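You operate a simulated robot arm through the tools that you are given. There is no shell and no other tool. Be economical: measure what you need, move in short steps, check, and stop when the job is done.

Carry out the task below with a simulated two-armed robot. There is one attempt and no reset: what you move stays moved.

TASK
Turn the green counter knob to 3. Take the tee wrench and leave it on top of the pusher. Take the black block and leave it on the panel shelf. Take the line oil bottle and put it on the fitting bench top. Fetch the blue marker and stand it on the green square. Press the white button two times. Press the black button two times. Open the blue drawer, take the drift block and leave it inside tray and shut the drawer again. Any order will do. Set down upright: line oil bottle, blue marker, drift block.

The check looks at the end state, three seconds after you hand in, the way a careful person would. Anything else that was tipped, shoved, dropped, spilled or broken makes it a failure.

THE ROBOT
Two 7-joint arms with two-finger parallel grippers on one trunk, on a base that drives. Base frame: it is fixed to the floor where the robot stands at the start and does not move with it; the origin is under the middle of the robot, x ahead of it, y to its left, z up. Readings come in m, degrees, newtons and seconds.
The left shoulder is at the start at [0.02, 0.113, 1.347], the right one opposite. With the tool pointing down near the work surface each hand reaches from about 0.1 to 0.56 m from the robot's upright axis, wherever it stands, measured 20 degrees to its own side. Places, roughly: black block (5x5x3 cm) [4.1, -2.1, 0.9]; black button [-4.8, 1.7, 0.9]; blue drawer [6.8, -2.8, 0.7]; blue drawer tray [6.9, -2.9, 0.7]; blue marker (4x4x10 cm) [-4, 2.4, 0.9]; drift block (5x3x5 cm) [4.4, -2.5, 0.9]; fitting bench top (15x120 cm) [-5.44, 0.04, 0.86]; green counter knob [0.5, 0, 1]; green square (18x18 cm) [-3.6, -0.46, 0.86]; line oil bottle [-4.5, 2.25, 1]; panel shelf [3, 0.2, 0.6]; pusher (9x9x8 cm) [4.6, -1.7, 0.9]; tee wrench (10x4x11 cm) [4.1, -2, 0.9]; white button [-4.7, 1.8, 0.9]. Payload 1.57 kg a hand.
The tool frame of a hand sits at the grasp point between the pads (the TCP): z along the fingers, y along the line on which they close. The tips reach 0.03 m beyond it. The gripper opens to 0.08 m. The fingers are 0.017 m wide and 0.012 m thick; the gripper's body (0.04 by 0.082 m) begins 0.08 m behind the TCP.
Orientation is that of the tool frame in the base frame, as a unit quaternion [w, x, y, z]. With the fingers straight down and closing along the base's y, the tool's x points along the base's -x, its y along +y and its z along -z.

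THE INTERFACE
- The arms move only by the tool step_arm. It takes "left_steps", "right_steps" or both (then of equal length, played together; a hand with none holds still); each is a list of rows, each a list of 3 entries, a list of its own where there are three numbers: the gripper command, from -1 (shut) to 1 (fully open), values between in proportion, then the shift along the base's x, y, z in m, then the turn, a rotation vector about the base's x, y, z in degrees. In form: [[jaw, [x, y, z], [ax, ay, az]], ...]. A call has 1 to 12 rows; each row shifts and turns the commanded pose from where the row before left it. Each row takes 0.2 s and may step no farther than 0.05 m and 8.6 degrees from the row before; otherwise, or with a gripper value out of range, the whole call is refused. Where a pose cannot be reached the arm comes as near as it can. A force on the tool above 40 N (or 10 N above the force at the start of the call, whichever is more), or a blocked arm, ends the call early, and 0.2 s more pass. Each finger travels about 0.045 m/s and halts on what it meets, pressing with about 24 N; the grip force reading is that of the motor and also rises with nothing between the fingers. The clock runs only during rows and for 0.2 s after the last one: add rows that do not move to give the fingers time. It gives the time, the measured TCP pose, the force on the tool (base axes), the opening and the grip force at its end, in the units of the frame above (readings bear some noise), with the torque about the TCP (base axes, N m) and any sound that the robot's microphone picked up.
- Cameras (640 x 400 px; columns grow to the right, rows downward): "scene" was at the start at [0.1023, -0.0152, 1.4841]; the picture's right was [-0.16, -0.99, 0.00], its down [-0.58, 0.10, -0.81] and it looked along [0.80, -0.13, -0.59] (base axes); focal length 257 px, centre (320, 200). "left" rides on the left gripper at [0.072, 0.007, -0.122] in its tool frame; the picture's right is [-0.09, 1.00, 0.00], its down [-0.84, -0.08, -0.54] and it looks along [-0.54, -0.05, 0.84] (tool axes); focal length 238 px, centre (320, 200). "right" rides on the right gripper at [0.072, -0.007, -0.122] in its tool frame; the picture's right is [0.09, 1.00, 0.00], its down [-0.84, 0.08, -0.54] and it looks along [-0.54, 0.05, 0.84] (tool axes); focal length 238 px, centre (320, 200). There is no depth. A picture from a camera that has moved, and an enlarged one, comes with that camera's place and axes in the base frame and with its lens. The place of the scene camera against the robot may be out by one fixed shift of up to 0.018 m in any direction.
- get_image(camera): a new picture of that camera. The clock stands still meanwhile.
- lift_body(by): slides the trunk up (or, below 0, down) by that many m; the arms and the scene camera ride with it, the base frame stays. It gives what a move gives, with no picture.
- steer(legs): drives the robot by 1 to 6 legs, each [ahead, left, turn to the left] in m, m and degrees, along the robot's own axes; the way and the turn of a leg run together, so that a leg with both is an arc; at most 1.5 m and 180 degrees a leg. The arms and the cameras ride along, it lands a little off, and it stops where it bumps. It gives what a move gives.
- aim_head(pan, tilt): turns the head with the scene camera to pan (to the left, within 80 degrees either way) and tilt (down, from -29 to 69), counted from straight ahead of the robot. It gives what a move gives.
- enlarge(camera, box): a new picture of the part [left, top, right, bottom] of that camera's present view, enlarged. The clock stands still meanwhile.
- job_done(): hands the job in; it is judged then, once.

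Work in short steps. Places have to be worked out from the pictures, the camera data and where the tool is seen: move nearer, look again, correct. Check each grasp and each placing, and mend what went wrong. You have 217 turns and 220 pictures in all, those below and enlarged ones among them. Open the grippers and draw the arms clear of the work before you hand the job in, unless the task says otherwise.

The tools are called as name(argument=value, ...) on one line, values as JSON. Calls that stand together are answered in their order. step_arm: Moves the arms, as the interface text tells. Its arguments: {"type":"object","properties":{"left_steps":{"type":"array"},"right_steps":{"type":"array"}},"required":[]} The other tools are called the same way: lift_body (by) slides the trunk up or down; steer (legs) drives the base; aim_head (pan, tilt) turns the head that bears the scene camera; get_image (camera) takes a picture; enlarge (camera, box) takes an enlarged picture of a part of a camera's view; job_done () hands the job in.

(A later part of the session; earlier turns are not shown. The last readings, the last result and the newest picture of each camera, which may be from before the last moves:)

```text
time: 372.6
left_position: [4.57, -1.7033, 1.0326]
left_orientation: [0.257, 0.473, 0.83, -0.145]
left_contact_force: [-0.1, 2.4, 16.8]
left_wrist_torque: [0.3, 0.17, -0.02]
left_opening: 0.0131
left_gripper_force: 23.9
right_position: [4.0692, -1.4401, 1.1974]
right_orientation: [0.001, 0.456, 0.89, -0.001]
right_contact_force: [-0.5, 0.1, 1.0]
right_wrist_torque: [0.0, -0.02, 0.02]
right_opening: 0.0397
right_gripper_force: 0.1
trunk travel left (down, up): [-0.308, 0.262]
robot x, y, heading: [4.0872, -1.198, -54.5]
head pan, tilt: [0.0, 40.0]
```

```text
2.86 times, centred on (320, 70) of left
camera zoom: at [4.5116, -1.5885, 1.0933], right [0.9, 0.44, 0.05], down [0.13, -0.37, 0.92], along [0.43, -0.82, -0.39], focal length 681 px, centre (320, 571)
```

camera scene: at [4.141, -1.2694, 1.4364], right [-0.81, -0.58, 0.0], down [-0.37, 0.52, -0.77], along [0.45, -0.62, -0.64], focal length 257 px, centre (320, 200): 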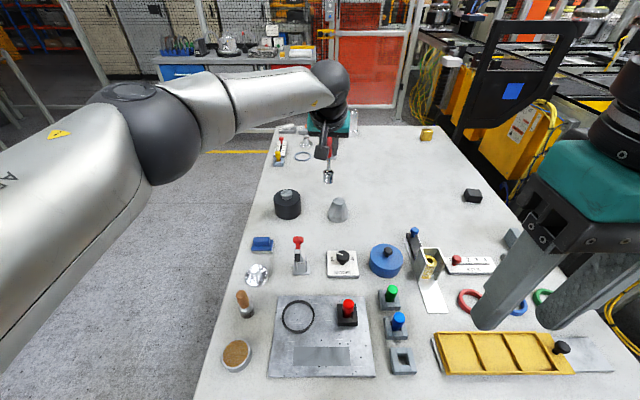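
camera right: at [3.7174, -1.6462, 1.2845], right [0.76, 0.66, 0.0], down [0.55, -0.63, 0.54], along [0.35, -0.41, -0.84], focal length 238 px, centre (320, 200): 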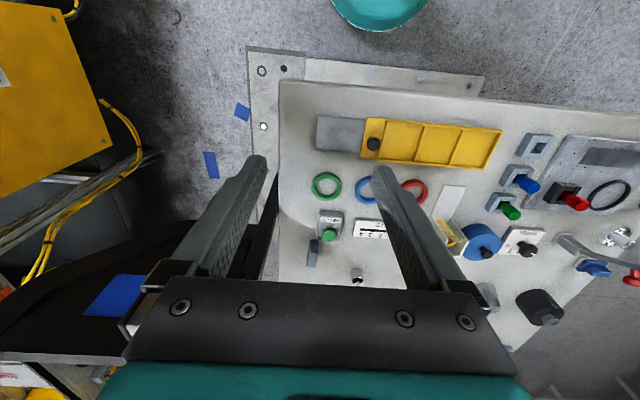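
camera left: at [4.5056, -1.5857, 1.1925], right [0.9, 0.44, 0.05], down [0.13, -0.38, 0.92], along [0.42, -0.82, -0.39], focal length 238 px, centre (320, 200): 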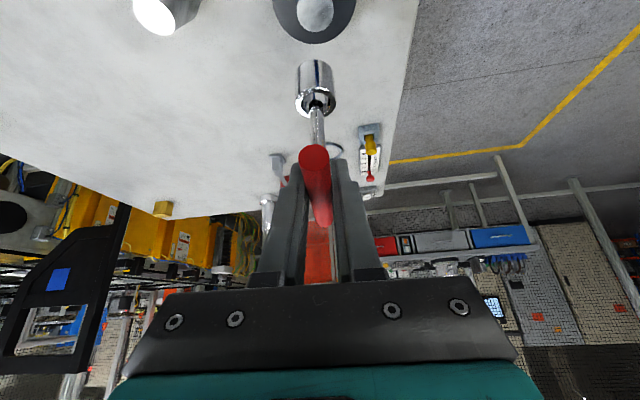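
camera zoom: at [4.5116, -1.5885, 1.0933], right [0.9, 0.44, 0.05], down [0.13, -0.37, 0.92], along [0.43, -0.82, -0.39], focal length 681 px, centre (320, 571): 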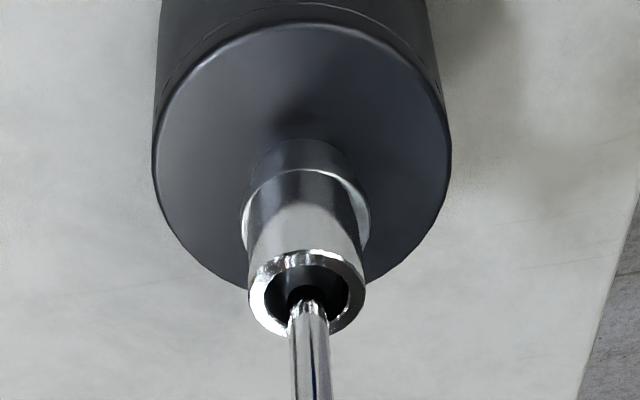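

Contact, well centred on the boss. Ease 3 mm, open the fingers and check.

lift_body(by=0.003)

step_arm(left_steps=[[-0.5, [0, 0, 0], [0, 0, 0]], [-0.2, [0, 0, 0], [0, 0, 0]], [0.2, [0, 0, 0], [0, 0, 0]], [0.5, [0, 0, 0], [0, 0, 0]], [0.5, [0, 0, 0], [0, 0, 0]]])

step_arm(left_steps=[[0.5, [0, 0, 0.02], [0, 0, 0]], [0.5, [0, 0, 0.03], [0, 0, 0]], [0.5, [0, 0, 0.04], [0, 0, 0]], [0.5, [0, 0, 0.04], [0, 0, 0]]])

enlarge(camera="scene", box=[220, 90, 380, 230])

```text
time: 373.2
left_position: [4.5713, -1.7018, 1.0327]
left_orientation: [0.256, 0.472, 0.831, -0.143]
left_contact_force: [3.2, -2.1, 11.3]
left_wrist_torque: [-0.31, -0.2, 0.04]
left_opening: 0.0134
left_gripper_force: 24.4
right_position: [4.0704, -1.4408, 1.1994]
right_orientation: [-0.001, 0.456, 0.89, 0.0]
right_contact_force: [-0.5, -0.7, -0.5]
right_wrist_torque: [0.01, -0.04, -0.01]
right_opening: 0.04
right_gripper_force: 0.1
trunk travel left (down, up): [-0.311, 0.259]
robot x, y, heading: [4.0859, -1.2002, -54.4]
head pan, tilt: [0.0, 40.0]
```

```text
time: 374.4
left_position: [4.5702, -1.7032, 1.0315]
left_orientation: [0.254, 0.474, 0.831, -0.144]
left_contact_force: [0.6, -0.7, 0.2]
left_wrist_torque: [0.01, 0.02, -0.01]
left_opening: 0.0602
left_gripper_force: 0.1
right_position: [4.0702, -1.4413, 1.1991]
right_orientation: [-0.001, 0.457, 0.889, 0.0]
right_contact_force: [0.9, 0.3, -0.1]
right_wrist_torque: [-0.01, 0.0, 0.0]
right_opening: 0.0401
right_gripper_force: 0.1
trunk travel left (down, up): [-0.311, 0.259]
robot x, y, heading: [4.0834, -1.1948, -54.3]
head pan, tilt: [0.0, 40.0]
```

```text
time: 375.4
left_position: [4.5695, -1.7, 1.1627]
left_orientation: [0.255, 0.473, 0.831, -0.144]
left_contact_force: [0.0, 1.0, 0.0]
left_wrist_torque: [-0.01, 0.02, -0.03]
left_opening: 0.0599
left_gripper_force: 0.0
left hand out of reach, approached as far as the arm can: row 4
right_position: [4.0719, -1.4418, 1.199]
right_orientation: [0.0, 0.456, 0.89, 0.0]
right_contact_force: [0.6, 1.0, -0.3]
right_wrist_torque: [-0.03, -0.01, -0.03]
right_opening: 0.0401
right_gripper_force: 0.1
trunk travel left (down, up): [-0.311, 0.259]
robot x, y, heading: [4.0877, -1.1994, -54.5]
head pan, tilt: [0.0, 40.0]
```

```text
2.86 times, centred on (300, 160) of scene
camera zoom: at [4.1458, -1.2768, 1.3895], right [-0.81, -0.58, 0.0], down [-0.37, 0.52, -0.77], along [0.45, -0.62, -0.64], focal length 735 px, centre (377, 314)
```

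zoom: 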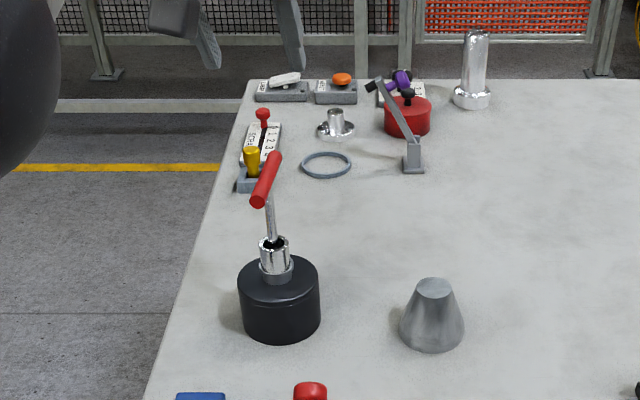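

The wrench stands on the pusher. Now the black block at ≈(4.10, −2.112): I strafe right 0.46 m along the table edge.

steer(legs=[[-0.015, 0, 0], [0, -0.46, 0]])

get_image(camera="scene")

get_image(camera="left")

```text
time: 378.5
left_position: [4.1861, -1.9571, 1.1619]
left_orientation: [0.255, 0.475, 0.83, -0.144]
left_contact_force: [-0.8, -0.4, -0.1]
left_wrist_torque: [0.03, -0.01, -0.03]
left_opening: 0.0601
left_gripper_force: 0.1
right_position: [3.6872, -1.6969, 1.2001]
right_orientation: [0.0, 0.457, 0.889, -0.002]
right_contact_force: [0.2, -0.6, 0.4]
right_wrist_torque: [0.0, -0.05, 0.02]
right_opening: 0.0403
right_gripper_force: 0.0
trunk travel left (down, up): [-0.311, 0.259]
robot x, y, heading: [3.7033, -1.4521, -54.6]
head pan, tilt: [0.0, 40.0]
```

```text
84 pictures are left
camera scene: at [3.763, -1.5326, 1.3894], right [-0.81, -0.58, 0.0], down [-0.37, 0.52, -0.77], along [0.44, -0.62, -0.64], focal length 257 px, centre (320, 200)
```

scene: 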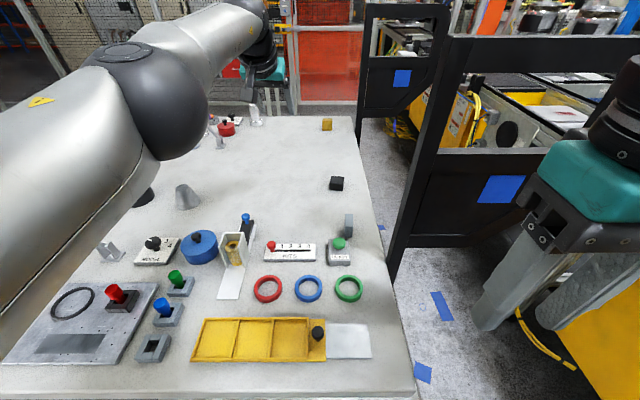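

```text
83 pictures are left
camera left: at [4.1277, -1.8426, 1.223], right [0.9, 0.44, 0.05], down [0.13, -0.38, 0.92], along [0.42, -0.82, -0.39], focal length 238 px, centre (320, 200)
```

left: 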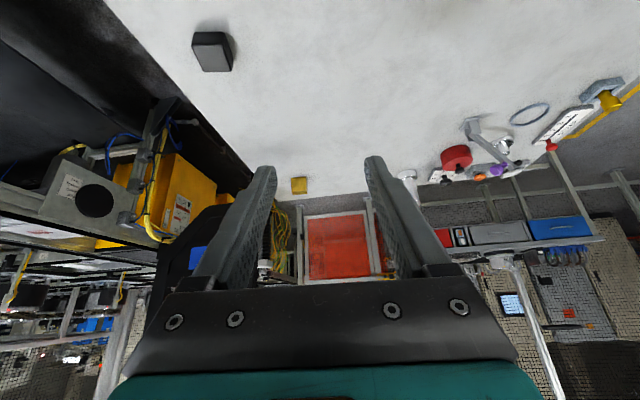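

I nudge 1.5 cm ahead, then bring the left hand over the block with tilt increased to ~51°.

steer(legs=[[0.015, 0, 0]])

step_arm(left_steps=[[1, [-0.019, -0.028, -0.028], [-6.93, -4.92, 0]], [1, [-0.019, -0.028, -0.028], [-6.93, -4.92, 0]], [1, [-0.019, -0.028, -0.028], [0, 0, 4]], [1, [-0.019, -0.028, -0.028], [0, 0, 0]], [1, [-0.018, -0.018, -0.025], [0, 0, 0]], [1, [0, 0, 0], [0, 0, 0]]])

get_image(camera="left")

enlarge(camera="scene", box=[270, 110, 410, 230])

```text
time: 379.3
left_position: [4.1968, -1.9692, 1.1617]
left_orientation: [0.254, 0.475, 0.83, -0.144]
left_contact_force: [0.2, -0.3, 0.2]
left_wrist_torque: [0.01, 0.02, -0.01]
left_opening: 0.0599
left_gripper_force: 0.0
right_position: [3.6973, -1.7098, 1.1996]
right_orientation: [0.0, 0.458, 0.889, -0.001]
right_contact_force: [0.3, -0.7, 0.3]
right_wrist_torque: [0.01, 0.02, -0.05]
right_opening: 0.0399
right_gripper_force: 0.0
trunk travel left (down, up): [-0.311, 0.259]
robot x, y, heading: [3.7109, -1.4661, -54.5]
head pan, tilt: [0.0, 40.0]
```

```text
time: 380.7
left_position: [4.1294, -2.0404, 1.0467]
left_orientation: [0.387, 0.424, 0.797, -0.19]
left_contact_force: [-0.3, -0.3, -0.5]
left_wrist_torque: [0.03, 0.0, -0.01]
left_opening: 0.0798
left_gripper_force: 0.1
left hand out of reach, approached as far as the arm can: row 1, 2, 3, 4, 5
right_position: [3.6963, -1.7086, 1.2005]
right_orientation: [0.0, 0.458, 0.889, -0.001]
right_contact_force: [-0.3, 1.1, 0.8]
right_wrist_torque: [0.01, 0.0, 0.03]
right_opening: 0.0401
right_gripper_force: 0.1
trunk travel left (down, up): [-0.311, 0.259]
robot x, y, heading: [3.7109, -1.4644, -54.6]
head pan, tilt: [0.0, 40.0]
```

```text
82 pictures are left
camera left: at [4.0543, -1.922, 1.0674], right [0.85, 0.52, 0.1], down [-0.02, -0.15, 0.99], along [0.53, -0.84, -0.11], focal length 238 px, centre (320, 200)
```

left: 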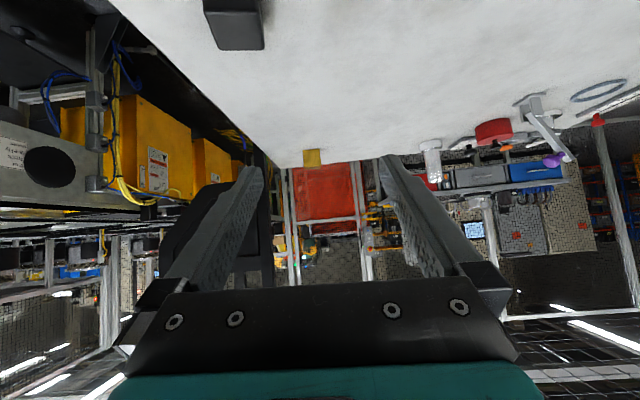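

```text
3.33 times, centred on (340, 170) of scene
camera zoom: at [3.7721, -1.5445, 1.3894], right [-0.81, -0.58, 0.0], down [-0.37, 0.52, -0.77], along [0.44, -0.62, -0.64], focal length 857 px, centre (253, 300)
```

zoom: 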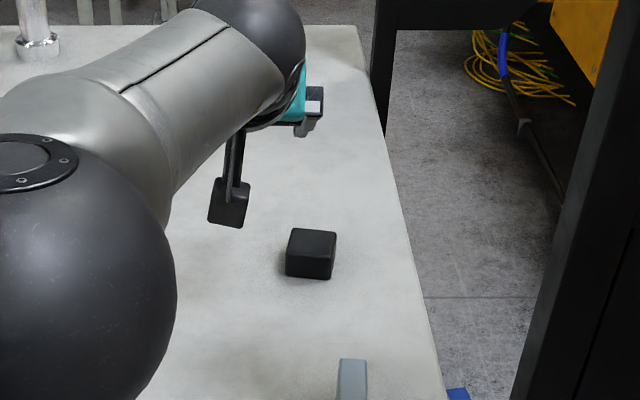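

The arm is at its limit here. The left shoulder comes ~9 cm nearer if I turn the base right ~55°, so I pull the hand back and up, turn, and re-aim the hand.

step_arm(left_steps=[[1, [-0.01, 0.014, 0.03], [0, 0, 0]], [1, [-0.02, 0.028, 0.03], [0, 0, 0]], [1, [-0.025, 0.035, 0.02], [0, 0, 0]], [1, [-0.025, 0.035, 0], [0, 0, 0]], [1, [-0.025, 0.035, 0], [0, 0, 0]], [1, [-0.025, 0.035, 0], [0, 0, 0]]])

steer(legs=[[-0.01, 0, 0], [0, 0, -52]])

aim_head(pan=45, tilt=35)

get_image(camera="scene")

```text
time: 382.1
left_position: [3.9975, -1.8571, 1.1279]
left_orientation: [0.387, 0.423, 0.797, -0.189]
left_contact_force: [0.2, 0.0, -0.4]
left_wrist_torque: [0.02, -0.02, 0.01]
left_opening: 0.0798
left_gripper_force: 0.1
left hand out of reach, approached as far as the arm can: row 1
right_position: [3.695, -1.7087, 1.2003]
right_orientation: [0.0, 0.457, 0.889, 0.0]
right_contact_force: [-0.6, 0.8, 0.9]
right_wrist_torque: [0.0, 0.04, -0.03]
right_opening: 0.0402
right_gripper_force: 0.1
trunk travel left (down, up): [-0.311, 0.259]
robot x, y, heading: [3.7062, -1.4614, -54.6]
head pan, tilt: [0.0, 40.0]
```

```text
time: 383.9
left_position: [3.8827, -1.9115, 1.1286]
left_orientation: [0.368, 0.523, 0.735, -0.224]
left_contact_force: [13.7, 22.4, 9.4]
left_wrist_torque: [-0.04, 0.08, -0.11]
left_opening: 0.06
left_gripper_force: 0.1
right_position: [3.6198, -1.6796, 1.2009]
right_orientation: [0.001, 0.587, 0.809, -0.003]
right_contact_force: [0.0, 0.1, 0.4]
right_wrist_torque: [-0.04, -0.03, 0.0]
right_opening: 0.0401
right_gripper_force: 0.0
trunk travel left (down, up): [-0.311, 0.259]
robot x, y, heading: [3.7044, -1.4584, -71.9]
head pan, tilt: [0.0, 40.0]
stopped in leg 2: the force on the tool passed its limit at 50 N (the readings are from after the stop); the commanded pose is now the measured one
```

```text
time: 385.0
left_position: [3.8818, -1.9123, 1.1281]
left_orientation: [0.369, 0.523, 0.734, -0.226]
left_contact_force: [19.1, 21.1, 6.9]
left_wrist_torque: [-0.01, -0.02, 0.06]
left_opening: 0.0571
left_gripper_force: 0.2
right_position: [3.6208, -1.6807, 1.2001]
right_orientation: [-0.001, 0.587, 0.809, -0.002]
right_contact_force: [0.3, 0.2, 0.2]
right_wrist_torque: [-0.04, 0.02, -0.01]
right_opening: 0.0399
right_gripper_force: 0.0
trunk travel left (down, up): [-0.311, 0.259]
robot x, y, heading: [3.7055, -1.4587, -71.9]
head pan, tilt: [45.0, 35.0]
```

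```text
80 pictures are left
camera scene: at [3.7961, -1.5042, 1.3969], right [-0.46, -0.89, 0.0], down [-0.51, 0.26, -0.82], along [0.73, -0.37, -0.57], focal length 257 px, centre (320, 200)
```

scene: 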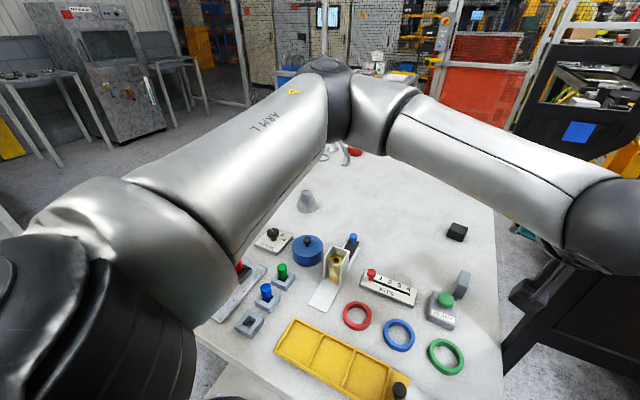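

The hand touched the fixed guard panel. I turn back left to free it.

steer(legs=[[0, 0, 17]])

get_image(camera="left")

aim_head(pan=-20, tilt=35)

get_image(camera="scene")

```text
time: 386.4
left_position: [4.0026, -1.8463, 1.1268]
left_orientation: [0.395, 0.413, 0.803, -0.17]
left_contact_force: [0.6, 0.0, 0.3]
left_wrist_torque: [0.0, 0.0, -0.06]
left_opening: 0.0799
left_gripper_force: 0.1
right_position: [3.6891, -1.6994, 1.199]
right_orientation: [0.0, 0.463, 0.886, -0.001]
right_contact_force: [-0.5, 1.3, -0.3]
right_wrist_torque: [-0.04, 0.01, 0.03]
right_opening: 0.0401
right_gripper_force: 0.1
trunk travel left (down, up): [-0.311, 0.259]
robot x, y, heading: [3.7092, -1.4523, -55.1]
head pan, tilt: [45.0, 35.0]
```

```text
79 pictures are left
camera left: at [3.9235, -1.7308, 1.1488], right [0.83, 0.55, 0.12], down [-0.04, -0.16, 0.99], along [0.56, -0.82, -0.11], focal length 238 px, centre (320, 200)
```

left: 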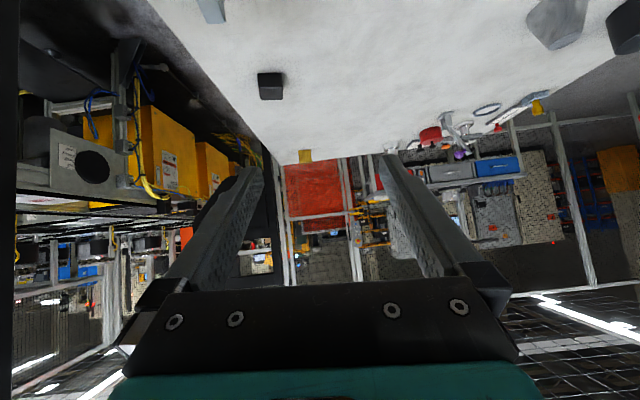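

```text
time: 387.8
left_position: [4.0031, -1.8469, 1.1278]
left_orientation: [0.395, 0.414, 0.802, -0.171]
left_contact_force: [0.4, -0.2, -0.3]
left_wrist_torque: [0.05, 0.02, 0.0]
left_opening: 0.0802
left_gripper_force: 0.0
right_position: [3.688, -1.6999, 1.1987]
right_orientation: [-0.001, 0.463, 0.886, -0.001]
right_contact_force: [0.1, -0.6, -0.6]
right_wrist_torque: [0.01, -0.02, -0.01]
right_opening: 0.0401
right_gripper_force: 0.0
trunk travel left (down, up): [-0.311, 0.259]
robot x, y, heading: [3.7077, -1.4607, -55.4]
head pan, tilt: [-20.0, 35.0]
```

```text
78 pictures are left
camera scene: at [3.7399, -1.5517, 1.397], right [-0.97, -0.26, 0.0], down [-0.15, 0.55, -0.82], along [0.21, -0.79, -0.57], focal length 257 px, centre (320, 200)
```

scene: 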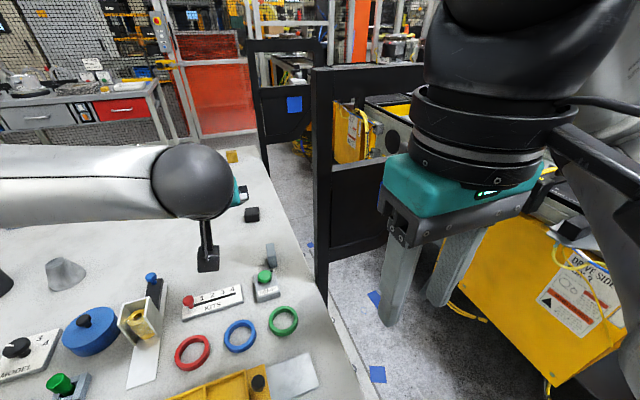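

The panel is unmoved. I first carry the hand to my left side (yawing it +48°), so that after turning the base right it ends up pointing at the block clear of the post.

step_arm(left_steps=[[1, [0.0234, 0.0396, 0.005], [0, 0, 8]], [1, [0.0234, 0.0396, 0.005], [0, 0, 8]], [1, [0.0234, 0.0396, 0.005], [0, 0, 8]], [1, [0.0234, 0.0396, 0.005], [0, 0, 8]], [1, [0.0234, 0.0396, 0.005], [0, 0, 8]], [1, [0.0234, 0.0396, 0.005], [0, 0, 8]], [1, [0.0234, 0.0396, 0.0], [0, 0, 0]], [1, [0.0234, 0.0396, 0.0], [0, 0, 0]]])

steer(legs=[[0, 0, -30]])

aim_head(pan=30, tilt=35)

get_image(camera="scene")

```text
time: 389.6
left_position: [4.192, -1.5329, 1.1578]
left_orientation: [0.431, 0.052, 0.901, 0.004]
left_contact_force: [-1.8, 0.2, 0.4]
left_wrist_torque: [-0.01, -0.04, 0.0]
left_opening: 0.0803
left_gripper_force: 0.1
right_position: [3.6882, -1.6983, 1.1994]
right_orientation: [-0.001, 0.463, 0.887, 0.0]
right_contact_force: [-0.5, -0.9, -0.1]
right_wrist_torque: [-0.03, 0.03, 0.01]
right_opening: 0.0402
right_gripper_force: 0.0
trunk travel left (down, up): [-0.311, 0.259]
robot x, y, heading: [3.7038, -1.4561, -55.2]
head pan, tilt: [-20.0, 35.0]
```

```text
time: 391.4
left_position: [4.0857, -1.7698, 1.1583]
left_orientation: [0.416, 0.287, 0.856, -0.109]
left_contact_force: [-0.8, -0.2, -0.1]
left_wrist_torque: [0.0, -0.02, 0.01]
left_opening: 0.08
left_gripper_force: 0.0
right_position: [3.5673, -1.6578, 1.1982]
right_orientation: [0.0, 0.679, 0.734, 0.0]
right_contact_force: [0.4, -0.2, -0.3]
right_wrist_torque: [0.05, -0.03, 0.01]
right_opening: 0.04
right_gripper_force: 0.0
trunk travel left (down, up): [-0.311, 0.259]
robot x, y, heading: [3.7041, -1.4589, -85.6]
head pan, tilt: [-20.0, 35.0]
```

```text
time: 392.6
left_position: [4.0866, -1.7703, 1.157]
left_orientation: [0.417, 0.286, 0.856, -0.109]
left_contact_force: [0.2, 0.4, 0.9]
left_wrist_torque: [0.0, -0.02, -0.01]
left_opening: 0.08
left_gripper_force: 0.0
right_position: [3.5671, -1.658, 1.1995]
right_orientation: [-0.001, 0.679, 0.734, -0.001]
right_contact_force: [-0.1, 0.1, 0.6]
right_wrist_torque: [0.0, -0.03, -0.01]
right_opening: 0.0401
right_gripper_force: 0.0
trunk travel left (down, up): [-0.311, 0.259]
robot x, y, heading: [3.7084, -1.461, -85.4]
head pan, tilt: [30.0, 35.0]
```

```text
77 pictures are left
camera scene: at [3.7622, -1.541, 1.397], right [-0.83, -0.56, 0.0], down [-0.32, 0.47, -0.82], along [0.46, -0.68, -0.57], focal length 257 px, centre (320, 200)
```

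scene: 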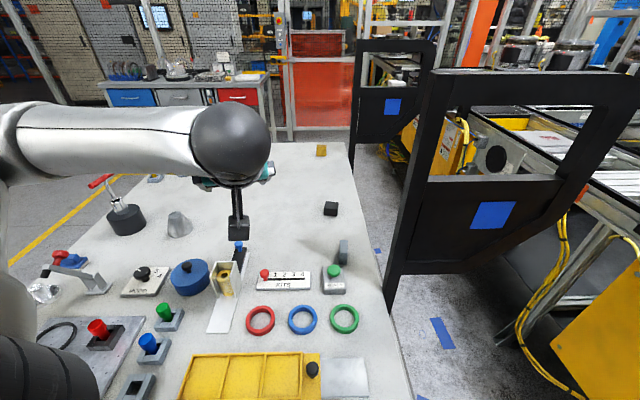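

Good clear view. I move the hand to a pre-grasp above the block, yawing −25° so it points along −58°.

step_arm(left_steps=[[1, [0.001, -0.041, -0.01], [0, 0, -8.3]], [1, [0.001, -0.041, -0.01], [0, 0, -8.3]], [1, [0.001, -0.041, -0.01], [0, 0, -8.3]], [1, [0.001, -0.041, -0.015], [0, 0, 0]], [1, [0.001, -0.041, -0.015], [0, 0, 0]], [1, [0.001, -0.041, -0.015], [0, 0, 0]], [1, [0.001, -0.041, -0.015], [0, 0, 0]], [1, [0.001, -0.035, -0.01], [0, 0, 0]], [1, [0, 0, 0], [0, 0, 0]]])

get_image(camera="left")

enlarge(camera="scene", box=[250, 120, 410, 260])

```text
time: 394.6
left_position: [4.0936, -2.0899, 1.0596]
left_orientation: [0.383, 0.465, 0.774, -0.196]
left_contact_force: [0.7, -0.6, 0.3]
left_wrist_torque: [0.02, -0.03, -0.02]
left_opening: 0.08
left_gripper_force: 0.1
right_position: [3.568, -1.659, 1.2005]
right_orientation: [-0.001, 0.678, 0.735, 0.0]
right_contact_force: [-0.4, -0.2, -0.2]
right_wrist_torque: [0.0, -0.01, 0.01]
right_opening: 0.04
right_gripper_force: 0.0
trunk travel left (down, up): [-0.311, 0.259]
robot x, y, heading: [3.7033, -1.4557, -85.5]
head pan, tilt: [30.0, 35.0]
```

```text
76 pictures are left
camera left: at [4.0284, -1.9656, 1.0813], right [0.89, 0.44, 0.12], down [-0.06, -0.16, 0.99], along [0.45, -0.89, -0.11], focal length 238 px, centre (320, 200)
```

left: 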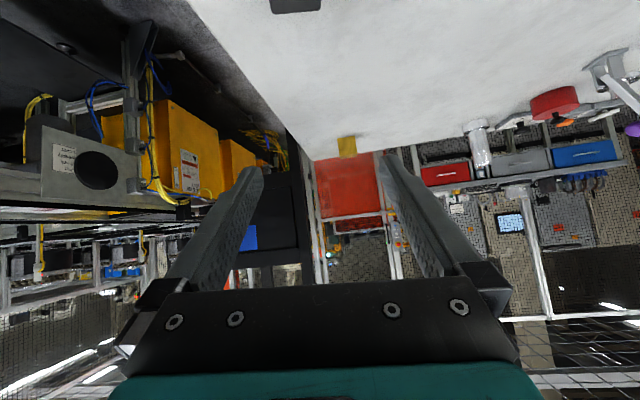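

```text
2.86 times, centred on (330, 190) of scene
camera zoom: at [3.7625, -1.5406, 1.397], right [-0.82, -0.57, 0.0], down [-0.32, 0.47, -0.82], along [0.46, -0.68, -0.57], focal length 735 px, centre (291, 229)
```

zoom: 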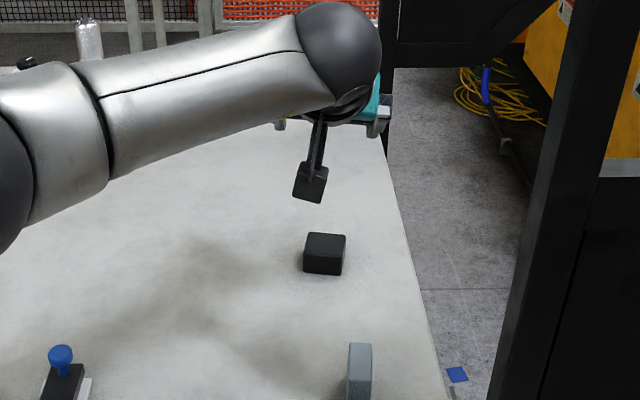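

The pre-grasp is reached. To keep the wrist camera clear of the small grey block behind, I yaw the hand a further −20°, centre it, then lower the trunk 10 cm and look.

step_arm(left_steps=[[1, [0.002, -0.003, 0], [0, 0, -6.7]], [1, [0.002, -0.003, 0], [0, 0, -6.7]], [1, [0.002, -0.003, 0], [0, 0, -6.7]], [1, [0, 0, 0], [0, 0, 0]]])

lift_body(by=-0.1)

get_image(camera="left")

get_image(camera="scene")

```text
time: 395.6
left_position: [4.1005, -2.1002, 1.0593]
left_orientation: [0.343, 0.592, 0.682, -0.259]
left_contact_force: [0.3, -0.2, -0.7]
left_wrist_torque: [0.01, -0.02, -0.01]
left_opening: 0.08
left_gripper_force: 0.1
right_position: [3.5672, -1.6574, 1.1986]
right_orientation: [-0.001, 0.678, 0.735, 0.0]
right_contact_force: [-0.2, 0.1, 0.3]
right_wrist_torque: [0.0, -0.02, -0.03]
right_opening: 0.04
right_gripper_force: 0.1
trunk travel left (down, up): [-0.311, 0.259]
robot x, y, heading: [3.7045, -1.4581, -85.8]
head pan, tilt: [30.0, 35.0]
```

```text
time: 397.0
left_position: [4.0994, -2.1005, 0.959]
left_orientation: [0.342, 0.593, 0.681, -0.261]
left_contact_force: [0.2, -0.1, -0.2]
left_wrist_torque: [-0.01, -0.01, -0.02]
left_opening: 0.08
left_gripper_force: 0.1
right_position: [3.569, -1.6575, 1.0992]
right_orientation: [-0.001, 0.679, 0.734, -0.001]
right_contact_force: [-0.5, -0.4, -0.1]
right_wrist_torque: [0.02, 0.01, -0.01]
right_opening: 0.0401
right_gripper_force: 0.2
trunk travel left (down, up): [-0.211, 0.359]
robot x, y, heading: [3.7079, -1.4574, -85.5]
head pan, tilt: [30.0, 35.0]
```

```text
74 pictures are left
camera left: at [4.0825, -1.9611, 0.981], right [0.99, 0.11, 0.12], down [-0.11, -0.13, 0.99], along [0.12, -0.99, -0.11], focal length 238 px, centre (320, 200)
```

left: 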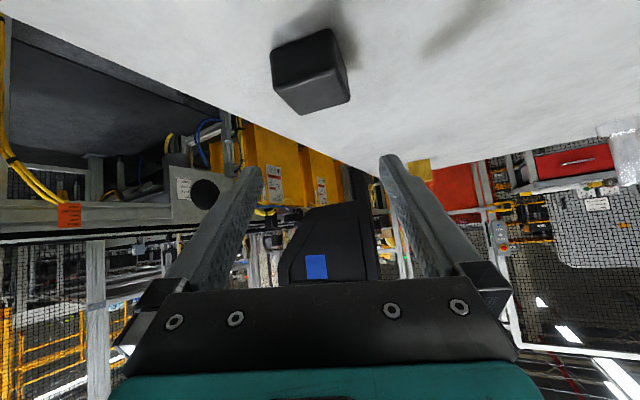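

```text
73 pictures are left
camera scene: at [3.7622, -1.5409, 1.2971], right [-0.82, -0.57, 0.0], down [-0.32, 0.47, -0.82], along [0.46, -0.68, -0.57], focal length 257 px, centre (320, 200)
```

scene: 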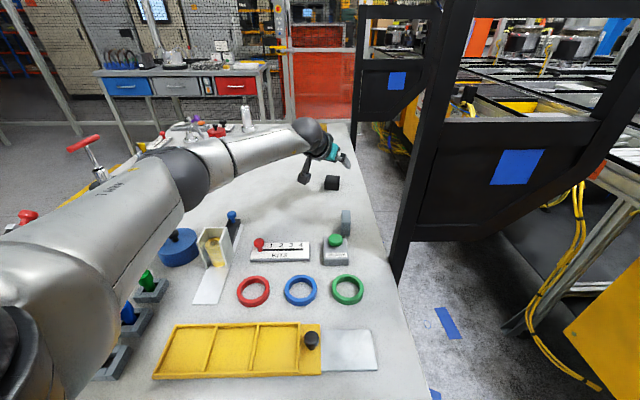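

Block centre (4.110, −2.115), its faces at −68°. I yaw +13°, centre, then lower with the trunk to grasp height.

step_arm(left_steps=[[1, [0.0035, -0.003, 0], [0, 0, 6.5]], [1, [0.0035, -0.003, 0], [0, 0, 6.5]], [1, [0, 0, 0], [0, 0, 0]]])

lift_body(by=-0.045)

get_image(camera="left")

enlarge(camera="scene", box=[270, 90, 400, 210])

```text
time: 397.8
left_position: [4.1089, -2.1055, 0.9592]
left_orientation: [0.37, 0.511, 0.744, -0.219]
left_contact_force: [-0.5, -0.1, -0.4]
left_wrist_torque: [0.01, 0.06, -0.03]
left_opening: 0.0801
left_gripper_force: 0.1
right_position: [3.5686, -1.6583, 1.0991]
right_orientation: [-0.001, 0.679, 0.735, 0.0]
right_contact_force: [-0.7, 0.0, -0.2]
right_wrist_torque: [0.02, -0.01, 0.01]
right_opening: 0.0401
right_gripper_force: 0.0
trunk travel left (down, up): [-0.211, 0.359]
robot x, y, heading: [3.7072, -1.4621, -85.7]
head pan, tilt: [30.0, 35.0]
```

```text
time: 398.6
left_position: [4.1073, -2.1051, 0.9146]
left_orientation: [0.37, 0.512, 0.744, -0.219]
left_contact_force: [0.7, -0.2, 0.6]
left_wrist_torque: [0.01, 0.01, 0.0]
left_opening: 0.08
left_gripper_force: 0.1
right_position: [3.5676, -1.6572, 1.0533]
right_orientation: [0.0, 0.679, 0.734, 0.0]
right_contact_force: [-0.3, 0.1, -0.3]
right_wrist_torque: [-0.04, 0.03, 0.0]
right_opening: 0.0396
right_gripper_force: 0.1
trunk travel left (down, up): [-0.166, 0.404]
robot x, y, heading: [3.7036, -1.4548, -85.6]
head pan, tilt: [30.0, 35.0]
```

```text
72 pictures are left
camera left: at [4.0592, -1.974, 0.936], right [0.94, 0.33, 0.12], down [-0.08, -0.15, 0.99], along [0.34, -0.93, -0.11], focal length 238 px, centre (320, 200)
```

left: 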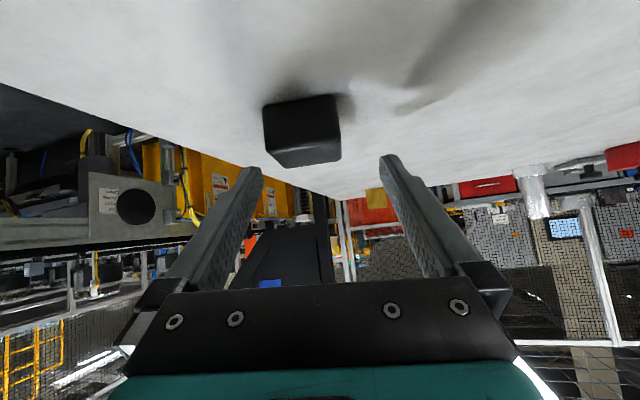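

```text
3.33 times, centred on (335, 150) of scene
camera zoom: at [3.7622, -1.5408, 1.252], right [-0.82, -0.57, 0.0], down [-0.32, 0.47, -0.82], along [0.46, -0.68, -0.57], focal length 857 px, centre (270, 367)
```

zoom: 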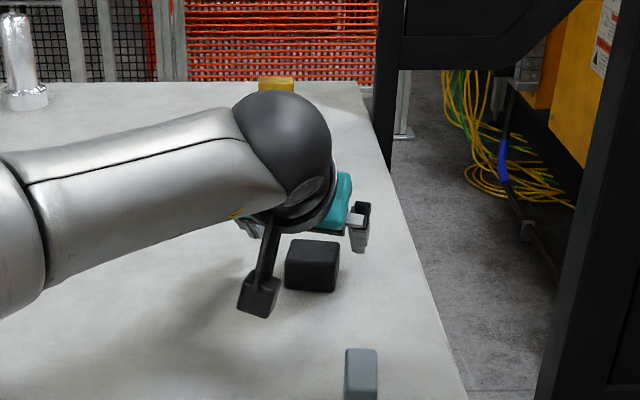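

The block sits 9 mm to the left and slightly ahead. I correct (−4, −14 mm), then lower 1.8 cm and close.

step_arm(left_steps=[[1, [-0.004, -0.014, 0], [0, 0, 0]], [1, [0, 0, 0], [0, 0, 0]]])

lift_body(by=-0.018)

get_image(camera="left")

```text
time: 399.2
left_position: [4.1042, -2.121, 0.9127]
left_orientation: [0.37, 0.511, 0.744, -0.219]
left_contact_force: [0.2, 0.0, -0.2]
left_wrist_torque: [-0.02, 0.03, -0.01]
left_opening: 0.08
left_gripper_force: 0.1
right_position: [3.5683, -1.658, 1.0543]
right_orientation: [0.0, 0.679, 0.734, 0.0]
right_contact_force: [0.4, 0.4, -0.6]
right_wrist_torque: [0.02, -0.03, -0.05]
right_opening: 0.0398
right_gripper_force: 0.1
trunk travel left (down, up): [-0.166, 0.404]
robot x, y, heading: [3.7034, -1.4554, -85.9]
head pan, tilt: [30.0, 35.0]
```

```text
time: 399.9
left_position: [4.1046, -2.1203, 0.895]
left_orientation: [0.37, 0.511, 0.744, -0.219]
left_contact_force: [0.2, 0.0, 1.5]
left_wrist_torque: [-0.01, 0.02, 0.01]
left_opening: 0.0799
left_gripper_force: 0.1
right_position: [3.5681, -1.6576, 1.0366]
right_orientation: [-0.001, 0.679, 0.734, -0.001]
right_contact_force: [-0.6, -0.4, -0.3]
right_wrist_torque: [0.0, 0.0, 0.0]
right_opening: 0.0401
right_gripper_force: 0.1
trunk travel left (down, up): [-0.148, 0.422]
robot x, y, heading: [3.7062, -1.4585, -85.5]
head pan, tilt: [30.0, 35.0]
```

```text
70 pictures are left
camera left: at [4.056, -1.9889, 0.9175], right [0.94, 0.33, 0.12], down [-0.08, -0.15, 0.99], along [0.34, -0.93, -0.11], focal length 238 px, centre (320, 200)
```

left: 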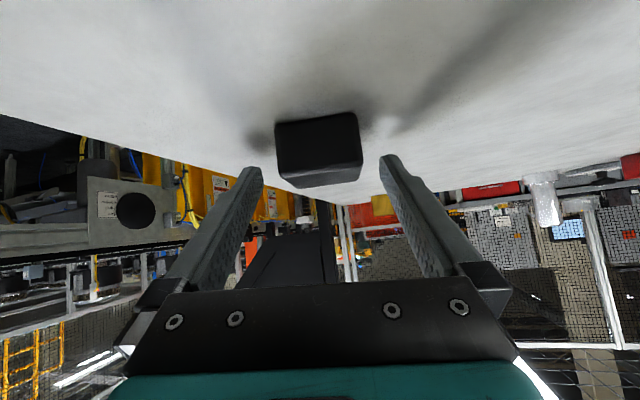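

Centred, and the block spans the fingertips. Lower 4 mm more and close.

lift_body(by=-0.004)

step_arm(left_steps=[[0.4, [0, 0, 0], [0, 0, 0]], [0.1, [0, 0, 0], [0, 0, 0]], [-0.5, [0, 0, 0], [0, 0, 0]], [-1, [0, 0, 0], [0, 0, 0]], [-1, [0, 0, 0], [0, 0, 0]]])

lift_body(by=0.06)

get_image(camera="left")

enlarge(camera="scene", box=[270, 90, 400, 210])

```text
time: 400.4
left_position: [4.1051, -2.1214, 0.8903]
left_orientation: [0.37, 0.511, 0.745, -0.219]
left_contact_force: [-1.0, 0.4, -0.2]
left_wrist_torque: [0.01, -0.02, -0.01]
left_opening: 0.0801
left_gripper_force: 0.1
right_position: [3.5684, -1.6577, 1.0325]
right_orientation: [0.0, 0.678, 0.735, 0.0]
right_contact_force: [-0.6, -1.0, -0.3]
right_wrist_torque: [-0.04, 0.03, -0.01]
right_opening: 0.0399
right_gripper_force: 0.0
trunk travel left (down, up): [-0.144, 0.426]
robot x, y, heading: [3.708, -1.457, -85.7]
head pan, tilt: [30.0, 35.0]
```

```text
time: 401.6
left_position: [4.1045, -2.1207, 0.8921]
left_orientation: [0.37, 0.511, 0.744, -0.22]
left_contact_force: [-0.2, -0.9, 0.4]
left_wrist_torque: [-0.03, 0.01, 0.03]
left_opening: 0.0443
left_gripper_force: 24.4
right_position: [3.5684, -1.6579, 1.0334]
right_orientation: [0.0, 0.678, 0.735, -0.001]
right_contact_force: [0.8, -0.9, -0.2]
right_wrist_torque: [-0.02, -0.01, 0.02]
right_opening: 0.0399
right_gripper_force: 0.0
trunk travel left (down, up): [-0.144, 0.426]
robot x, y, heading: [3.7039, -1.4586, -85.5]
head pan, tilt: [30.0, 35.0]
```

```text
time: 402.6
left_position: [4.1049, -2.1199, 0.9519]
left_orientation: [0.37, 0.511, 0.744, -0.22]
left_contact_force: [-0.8, -0.8, -0.3]
left_wrist_torque: [0.03, 0.02, -0.02]
left_opening: 0.0443
left_gripper_force: 24.0
right_position: [3.5685, -1.6579, 1.0931]
right_orientation: [0.0, 0.679, 0.735, -0.001]
right_contact_force: [0.3, 0.2, -0.6]
right_wrist_torque: [-0.02, 0.0, 0.01]
right_opening: 0.0401
right_gripper_force: 0.1
trunk travel left (down, up): [-0.204, 0.366]
robot x, y, heading: [3.7078, -1.4533, -85.5]
head pan, tilt: [30.0, 35.0]
```

```text
69 pictures are left
camera left: at [4.0561, -1.9891, 0.9733], right [0.94, 0.33, 0.12], down [-0.08, -0.15, 0.99], along [0.34, -0.93, -0.11], focal length 238 px, centre (320, 200)
```

left: 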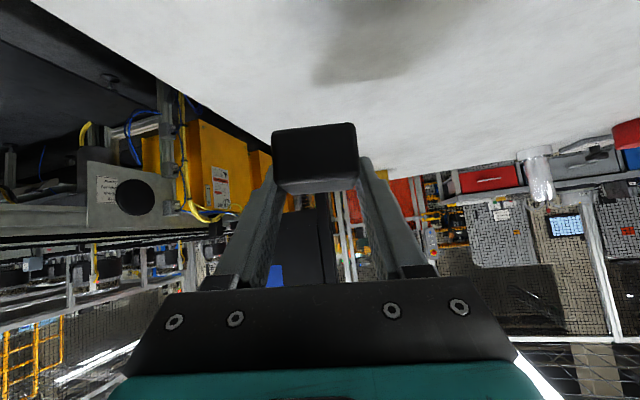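

```text
3.33 times, centred on (335, 150) of scene
camera zoom: at [3.7623, -1.5411, 1.2899], right [-0.82, -0.57, 0.0], down [-0.32, 0.47, -0.82], along [0.46, -0.68, -0.57], focal length 857 px, centre (270, 367)
```

zoom: 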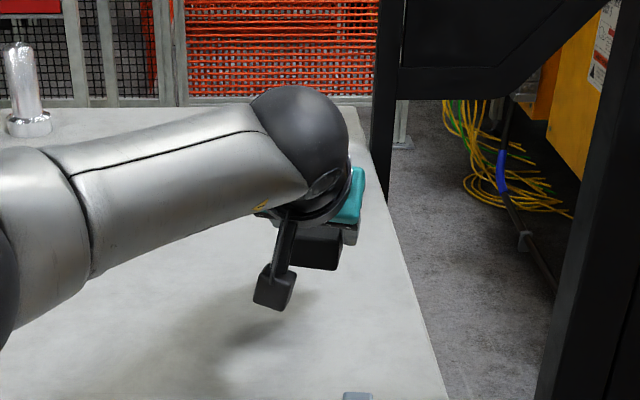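

The block is gripped and lifted. I raise the trunk, draw the hand back over the table, and back the base away.

lift_body(by=0.14)

step_arm(left_steps=[[-1, [-0.008, 0.044, 0], [0, 0, 0]], [-1, [-0.008, 0.044, 0], [0, 0, 0]], [-1, [-0.008, 0.044, 0], [0, 0, 0]], [-1, [-0.008, 0.044, 0], [0, 0, 0]], [-1, [-0.008, 0.044, 0], [0, 0, 0]], [-1, [-0.008, 0.044, 0], [0, 0, 0]], [-1, [-0.008, 0.044, 0], [0, 0, 0]]])

steer(legs=[[-0.3, 0, 0], [0, 0, 130], [0, 0, 85]])

aim_head(pan=0, tilt=25)

get_image(camera="scene")

```text
time: 404.3
left_position: [4.1045, -2.121, 1.0914]
left_orientation: [0.369, 0.511, 0.745, -0.219]
left_contact_force: [0.1, 0.5, -0.7]
left_wrist_torque: [-0.02, 0.01, 0.06]
left_opening: 0.0442
left_gripper_force: 24.0
right_position: [3.5677, -1.658, 1.2315]
right_orientation: [-0.001, 0.679, 0.734, -0.001]
right_contact_force: [-0.2, 0.1, 0.8]
right_wrist_torque: [0.0, -0.02, -0.01]
right_opening: 0.0401
right_gripper_force: 0.0
trunk travel left (down, up): [-0.344, 0.226]
robot x, y, heading: [3.7063, -1.4552, -85.4]
head pan, tilt: [30.0, 35.0]
```

```text
time: 405.9
left_position: [4.0498, -1.8106, 1.092]
left_orientation: [0.37, 0.511, 0.744, -0.219]
left_contact_force: [0.0, 1.0, -1.1]
left_wrist_torque: [0.01, 0.0, 0.01]
left_opening: 0.0439
left_gripper_force: 23.7
right_position: [3.568, -1.6577, 1.2317]
right_orientation: [0.0, 0.679, 0.734, -0.001]
right_contact_force: [0.1, -0.1, -0.1]
right_wrist_torque: [0.0, 0.02, 0.04]
right_opening: 0.0401
right_gripper_force: 0.1
trunk travel left (down, up): [-0.344, 0.226]
robot x, y, heading: [3.7022, -1.4597, -85.5]
head pan, tilt: [30.0, 35.0]
```

```text
time: 416.8
left_position: [3.2045, -1.0423, 1.0908]
left_orientation: [-0.111, 0.855, -0.29, -0.416]
left_contact_force: [0.5, -0.1, -1.0]
left_wrist_torque: [0.01, 0.01, -0.01]
left_opening: 0.0439
left_gripper_force: 24.0
right_position: [3.6963, -0.9226, 1.2334]
right_orientation: [0.0, 0.891, -0.454, 0.0]
right_contact_force: [-1.4, 0.5, -0.4]
right_wrist_torque: [0.04, -0.01, 0.01]
right_opening: 0.0398
right_gripper_force: 0.1
trunk travel left (down, up): [-0.344, 0.226]
robot x, y, heading: [3.6854, -1.169, 126.0]
head pan, tilt: [30.0, 35.0]
```

```text
time: 417.7
left_position: [3.2053, -1.043, 1.0911]
left_orientation: [-0.11, 0.855, -0.289, -0.416]
left_contact_force: [0.2, -0.7, -1.1]
left_wrist_torque: [0.03, 0.04, 0.02]
left_opening: 0.0442
left_gripper_force: 23.7
right_position: [3.6959, -0.9231, 1.2328]
right_orientation: [-0.001, 0.892, -0.452, 0.001]
right_contact_force: [-0.4, -0.3, 0.3]
right_wrist_torque: [0.01, -0.01, -0.01]
right_opening: 0.04
right_gripper_force: 0.1
trunk travel left (down, up): [-0.344, 0.226]
robot x, y, heading: [3.6839, -1.1651, 125.9]
head pan, tilt: [0.0, 25.0]
```

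```text
67 pictures are left
camera scene: at [3.6297, -1.0839, 1.4457], right [0.81, 0.59, 0.0], down [0.25, -0.34, -0.91], along [-0.53, 0.73, -0.42], focal length 257 px, centre (320, 200)
```

scene: 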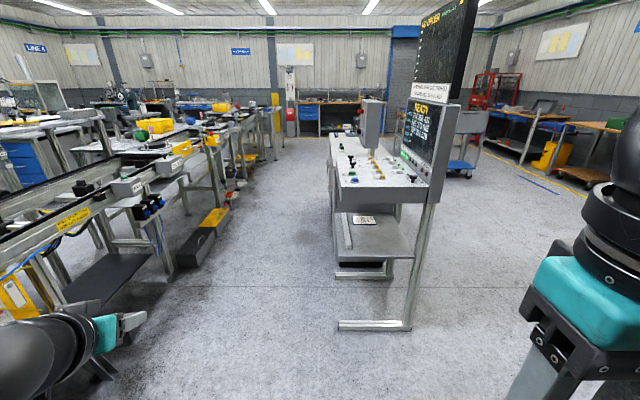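

I see the panel shelf (z≈0.6) under the control panel, protruding ~15 cm toward me. I drive to its SE end.

steer(legs=[[0.6, -0.32, 0], [0.25, 0, 0]])

aim_head(pan=0, tilt=50)

get_image(camera="scene")

```text
time: 423.0
left_position: [2.965, -0.1537, 1.0899]
left_orientation: [-0.11, 0.856, -0.289, -0.415]
left_contact_force: [-0.1, -0.2, -0.5]
left_wrist_torque: [-0.02, 0.0, -0.04]
left_opening: 0.0443
left_gripper_force: 24.3
right_position: [3.4578, -0.0322, 1.2323]
right_orientation: [0.0, 0.892, -0.453, 0.0]
right_contact_force: [0.9, 0.1, 0.7]
right_wrist_torque: [-0.05, 0.0, 0.0]
right_opening: 0.0399
right_gripper_force: 0.0
trunk travel left (down, up): [-0.344, 0.226]
robot x, y, heading: [3.4467, -0.2774, 126.2]
head pan, tilt: [0.0, 25.0]
```

```text
time: 423.9
left_position: [2.9665, -0.155, 1.0909]
left_orientation: [-0.11, 0.855, -0.289, -0.416]
left_contact_force: [0.4, 0.1, -1.0]
left_wrist_torque: [-0.01, -0.01, 0.01]
left_opening: 0.0439
left_gripper_force: 23.7
right_position: [3.4573, -0.0327, 1.2318]
right_orientation: [-0.001, 0.892, -0.452, 0.0]
right_contact_force: [0.4, 0.1, -0.3]
right_wrist_torque: [0.01, -0.01, 0.0]
right_opening: 0.0401
right_gripper_force: 0.1
trunk travel left (down, up): [-0.344, 0.226]
robot x, y, heading: [3.4477, -0.2771, 126.0]
head pan, tilt: [0.0, 50.0]
```

```text
66 pictures are left
camera scene: at [3.4004, -0.2069, 1.4083], right [0.81, 0.59, 0.0], down [0.45, -0.62, -0.64], along [-0.38, 0.52, -0.77], focal length 257 px, centre (320, 200)
```

scene: 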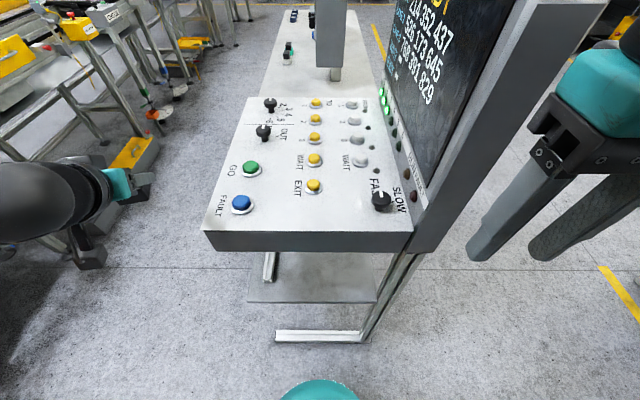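

The control panel overhangs the shelf, so the block goes in from the SE end with the tilted tool. I pull the left hand back, move the right hand outward, then lower the trunk fully.

step_arm(left_steps=[[-1, [0.024, -0.034, 0], [0, 0, -8.5]], [-1, [0.024, -0.034, 0], [0, 0, -8.5]], [-1, [0.024, -0.034, 0], [0, 0, 0]], [-1, [0.024, -0.034, 0], [0, 0, 0]], [-1, [0.024, -0.034, 0], [0, 0, 0]]], right_steps=[[0, [0.02, 0.014, 0], [0, 0, 0]], [0, [0.02, 0.014, 0], [0, 0, 0]], [0, [0.02, 0.014, 0], [0, 0, 0]], [0, [0.02, 0.014, 0], [0, 0, 0]], [0, [0.02, 0.014, 0], [0, 0, 0]]])

lift_body(by=-0.33)

get_image(camera="left")

get_image(camera="scene")

```text
time: 425.1
left_position: [3.0013, -0.321, 1.0538]
left_orientation: [-0.171, 0.803, -0.412, -0.396]
left_contact_force: [-0.1, -0.2, -0.2]
left_wrist_torque: [0.04, -0.04, 0.0]
left_opening: 0.044
left_gripper_force: 24.3
left hand out of reach, approached as far as the arm can: row 1, 2, 3, 4, 5
right_position: [3.5587, 0.0375, 1.2314]
right_orientation: [-0.001, 0.892, -0.453, 0.0]
right_contact_force: [0.2, 0.1, -0.9]
right_wrist_torque: [0.02, 0.0, -0.02]
right_opening: 0.0399
right_gripper_force: 0.1
trunk travel left (down, up): [-0.344, 0.226]
robot x, y, heading: [3.4455, -0.2751, 126.1]
head pan, tilt: [0.0, 50.0]
```

```text
time: 428.3
left_position: [2.9993, -0.3198, 0.7234]
left_orientation: [-0.17, 0.803, -0.412, -0.395]
left_contact_force: [0.8, -0.3, -0.7]
left_wrist_torque: [0.01, -0.02, 0.03]
left_opening: 0.0442
left_gripper_force: 24.0
right_position: [3.5564, 0.039, 0.903]
right_orientation: [-0.001, 0.891, -0.454, 0.0]
right_contact_force: [0.6, 0.5, 0.5]
right_wrist_torque: [0.0, -0.06, -0.02]
right_opening: 0.0398
right_gripper_force: 0.1
trunk travel left (down, up): [-0.014, 0.556]
robot x, y, heading: [3.446, -0.2754, 126.1]
head pan, tilt: [0.0, 50.0]
```

```text
65 pictures are left
camera left: at [3.0793, -0.4355, 0.7449], right [-0.83, -0.55, 0.12], down [0.04, 0.16, 0.99], along [-0.56, 0.82, -0.11], focal length 238 px, centre (320, 200)
```

left: 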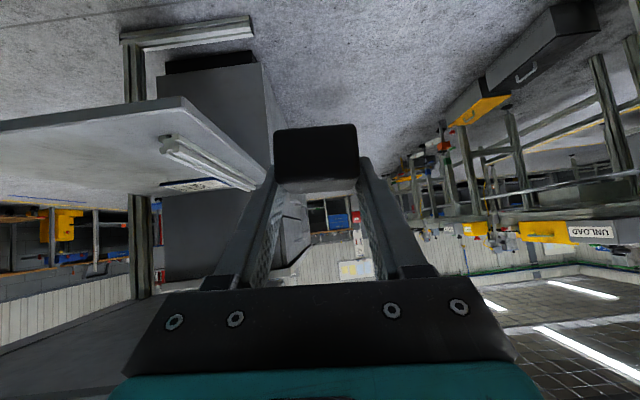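

```text
64 pictures are left
camera scene: at [3.4005, -0.207, 1.0783], right [0.81, 0.59, 0.0], down [0.45, -0.62, -0.64], along [-0.38, 0.52, -0.77], focal length 257 px, centre (320, 200)
```

scene: 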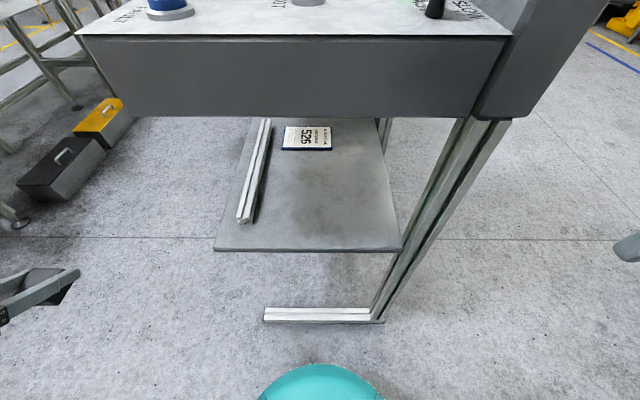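

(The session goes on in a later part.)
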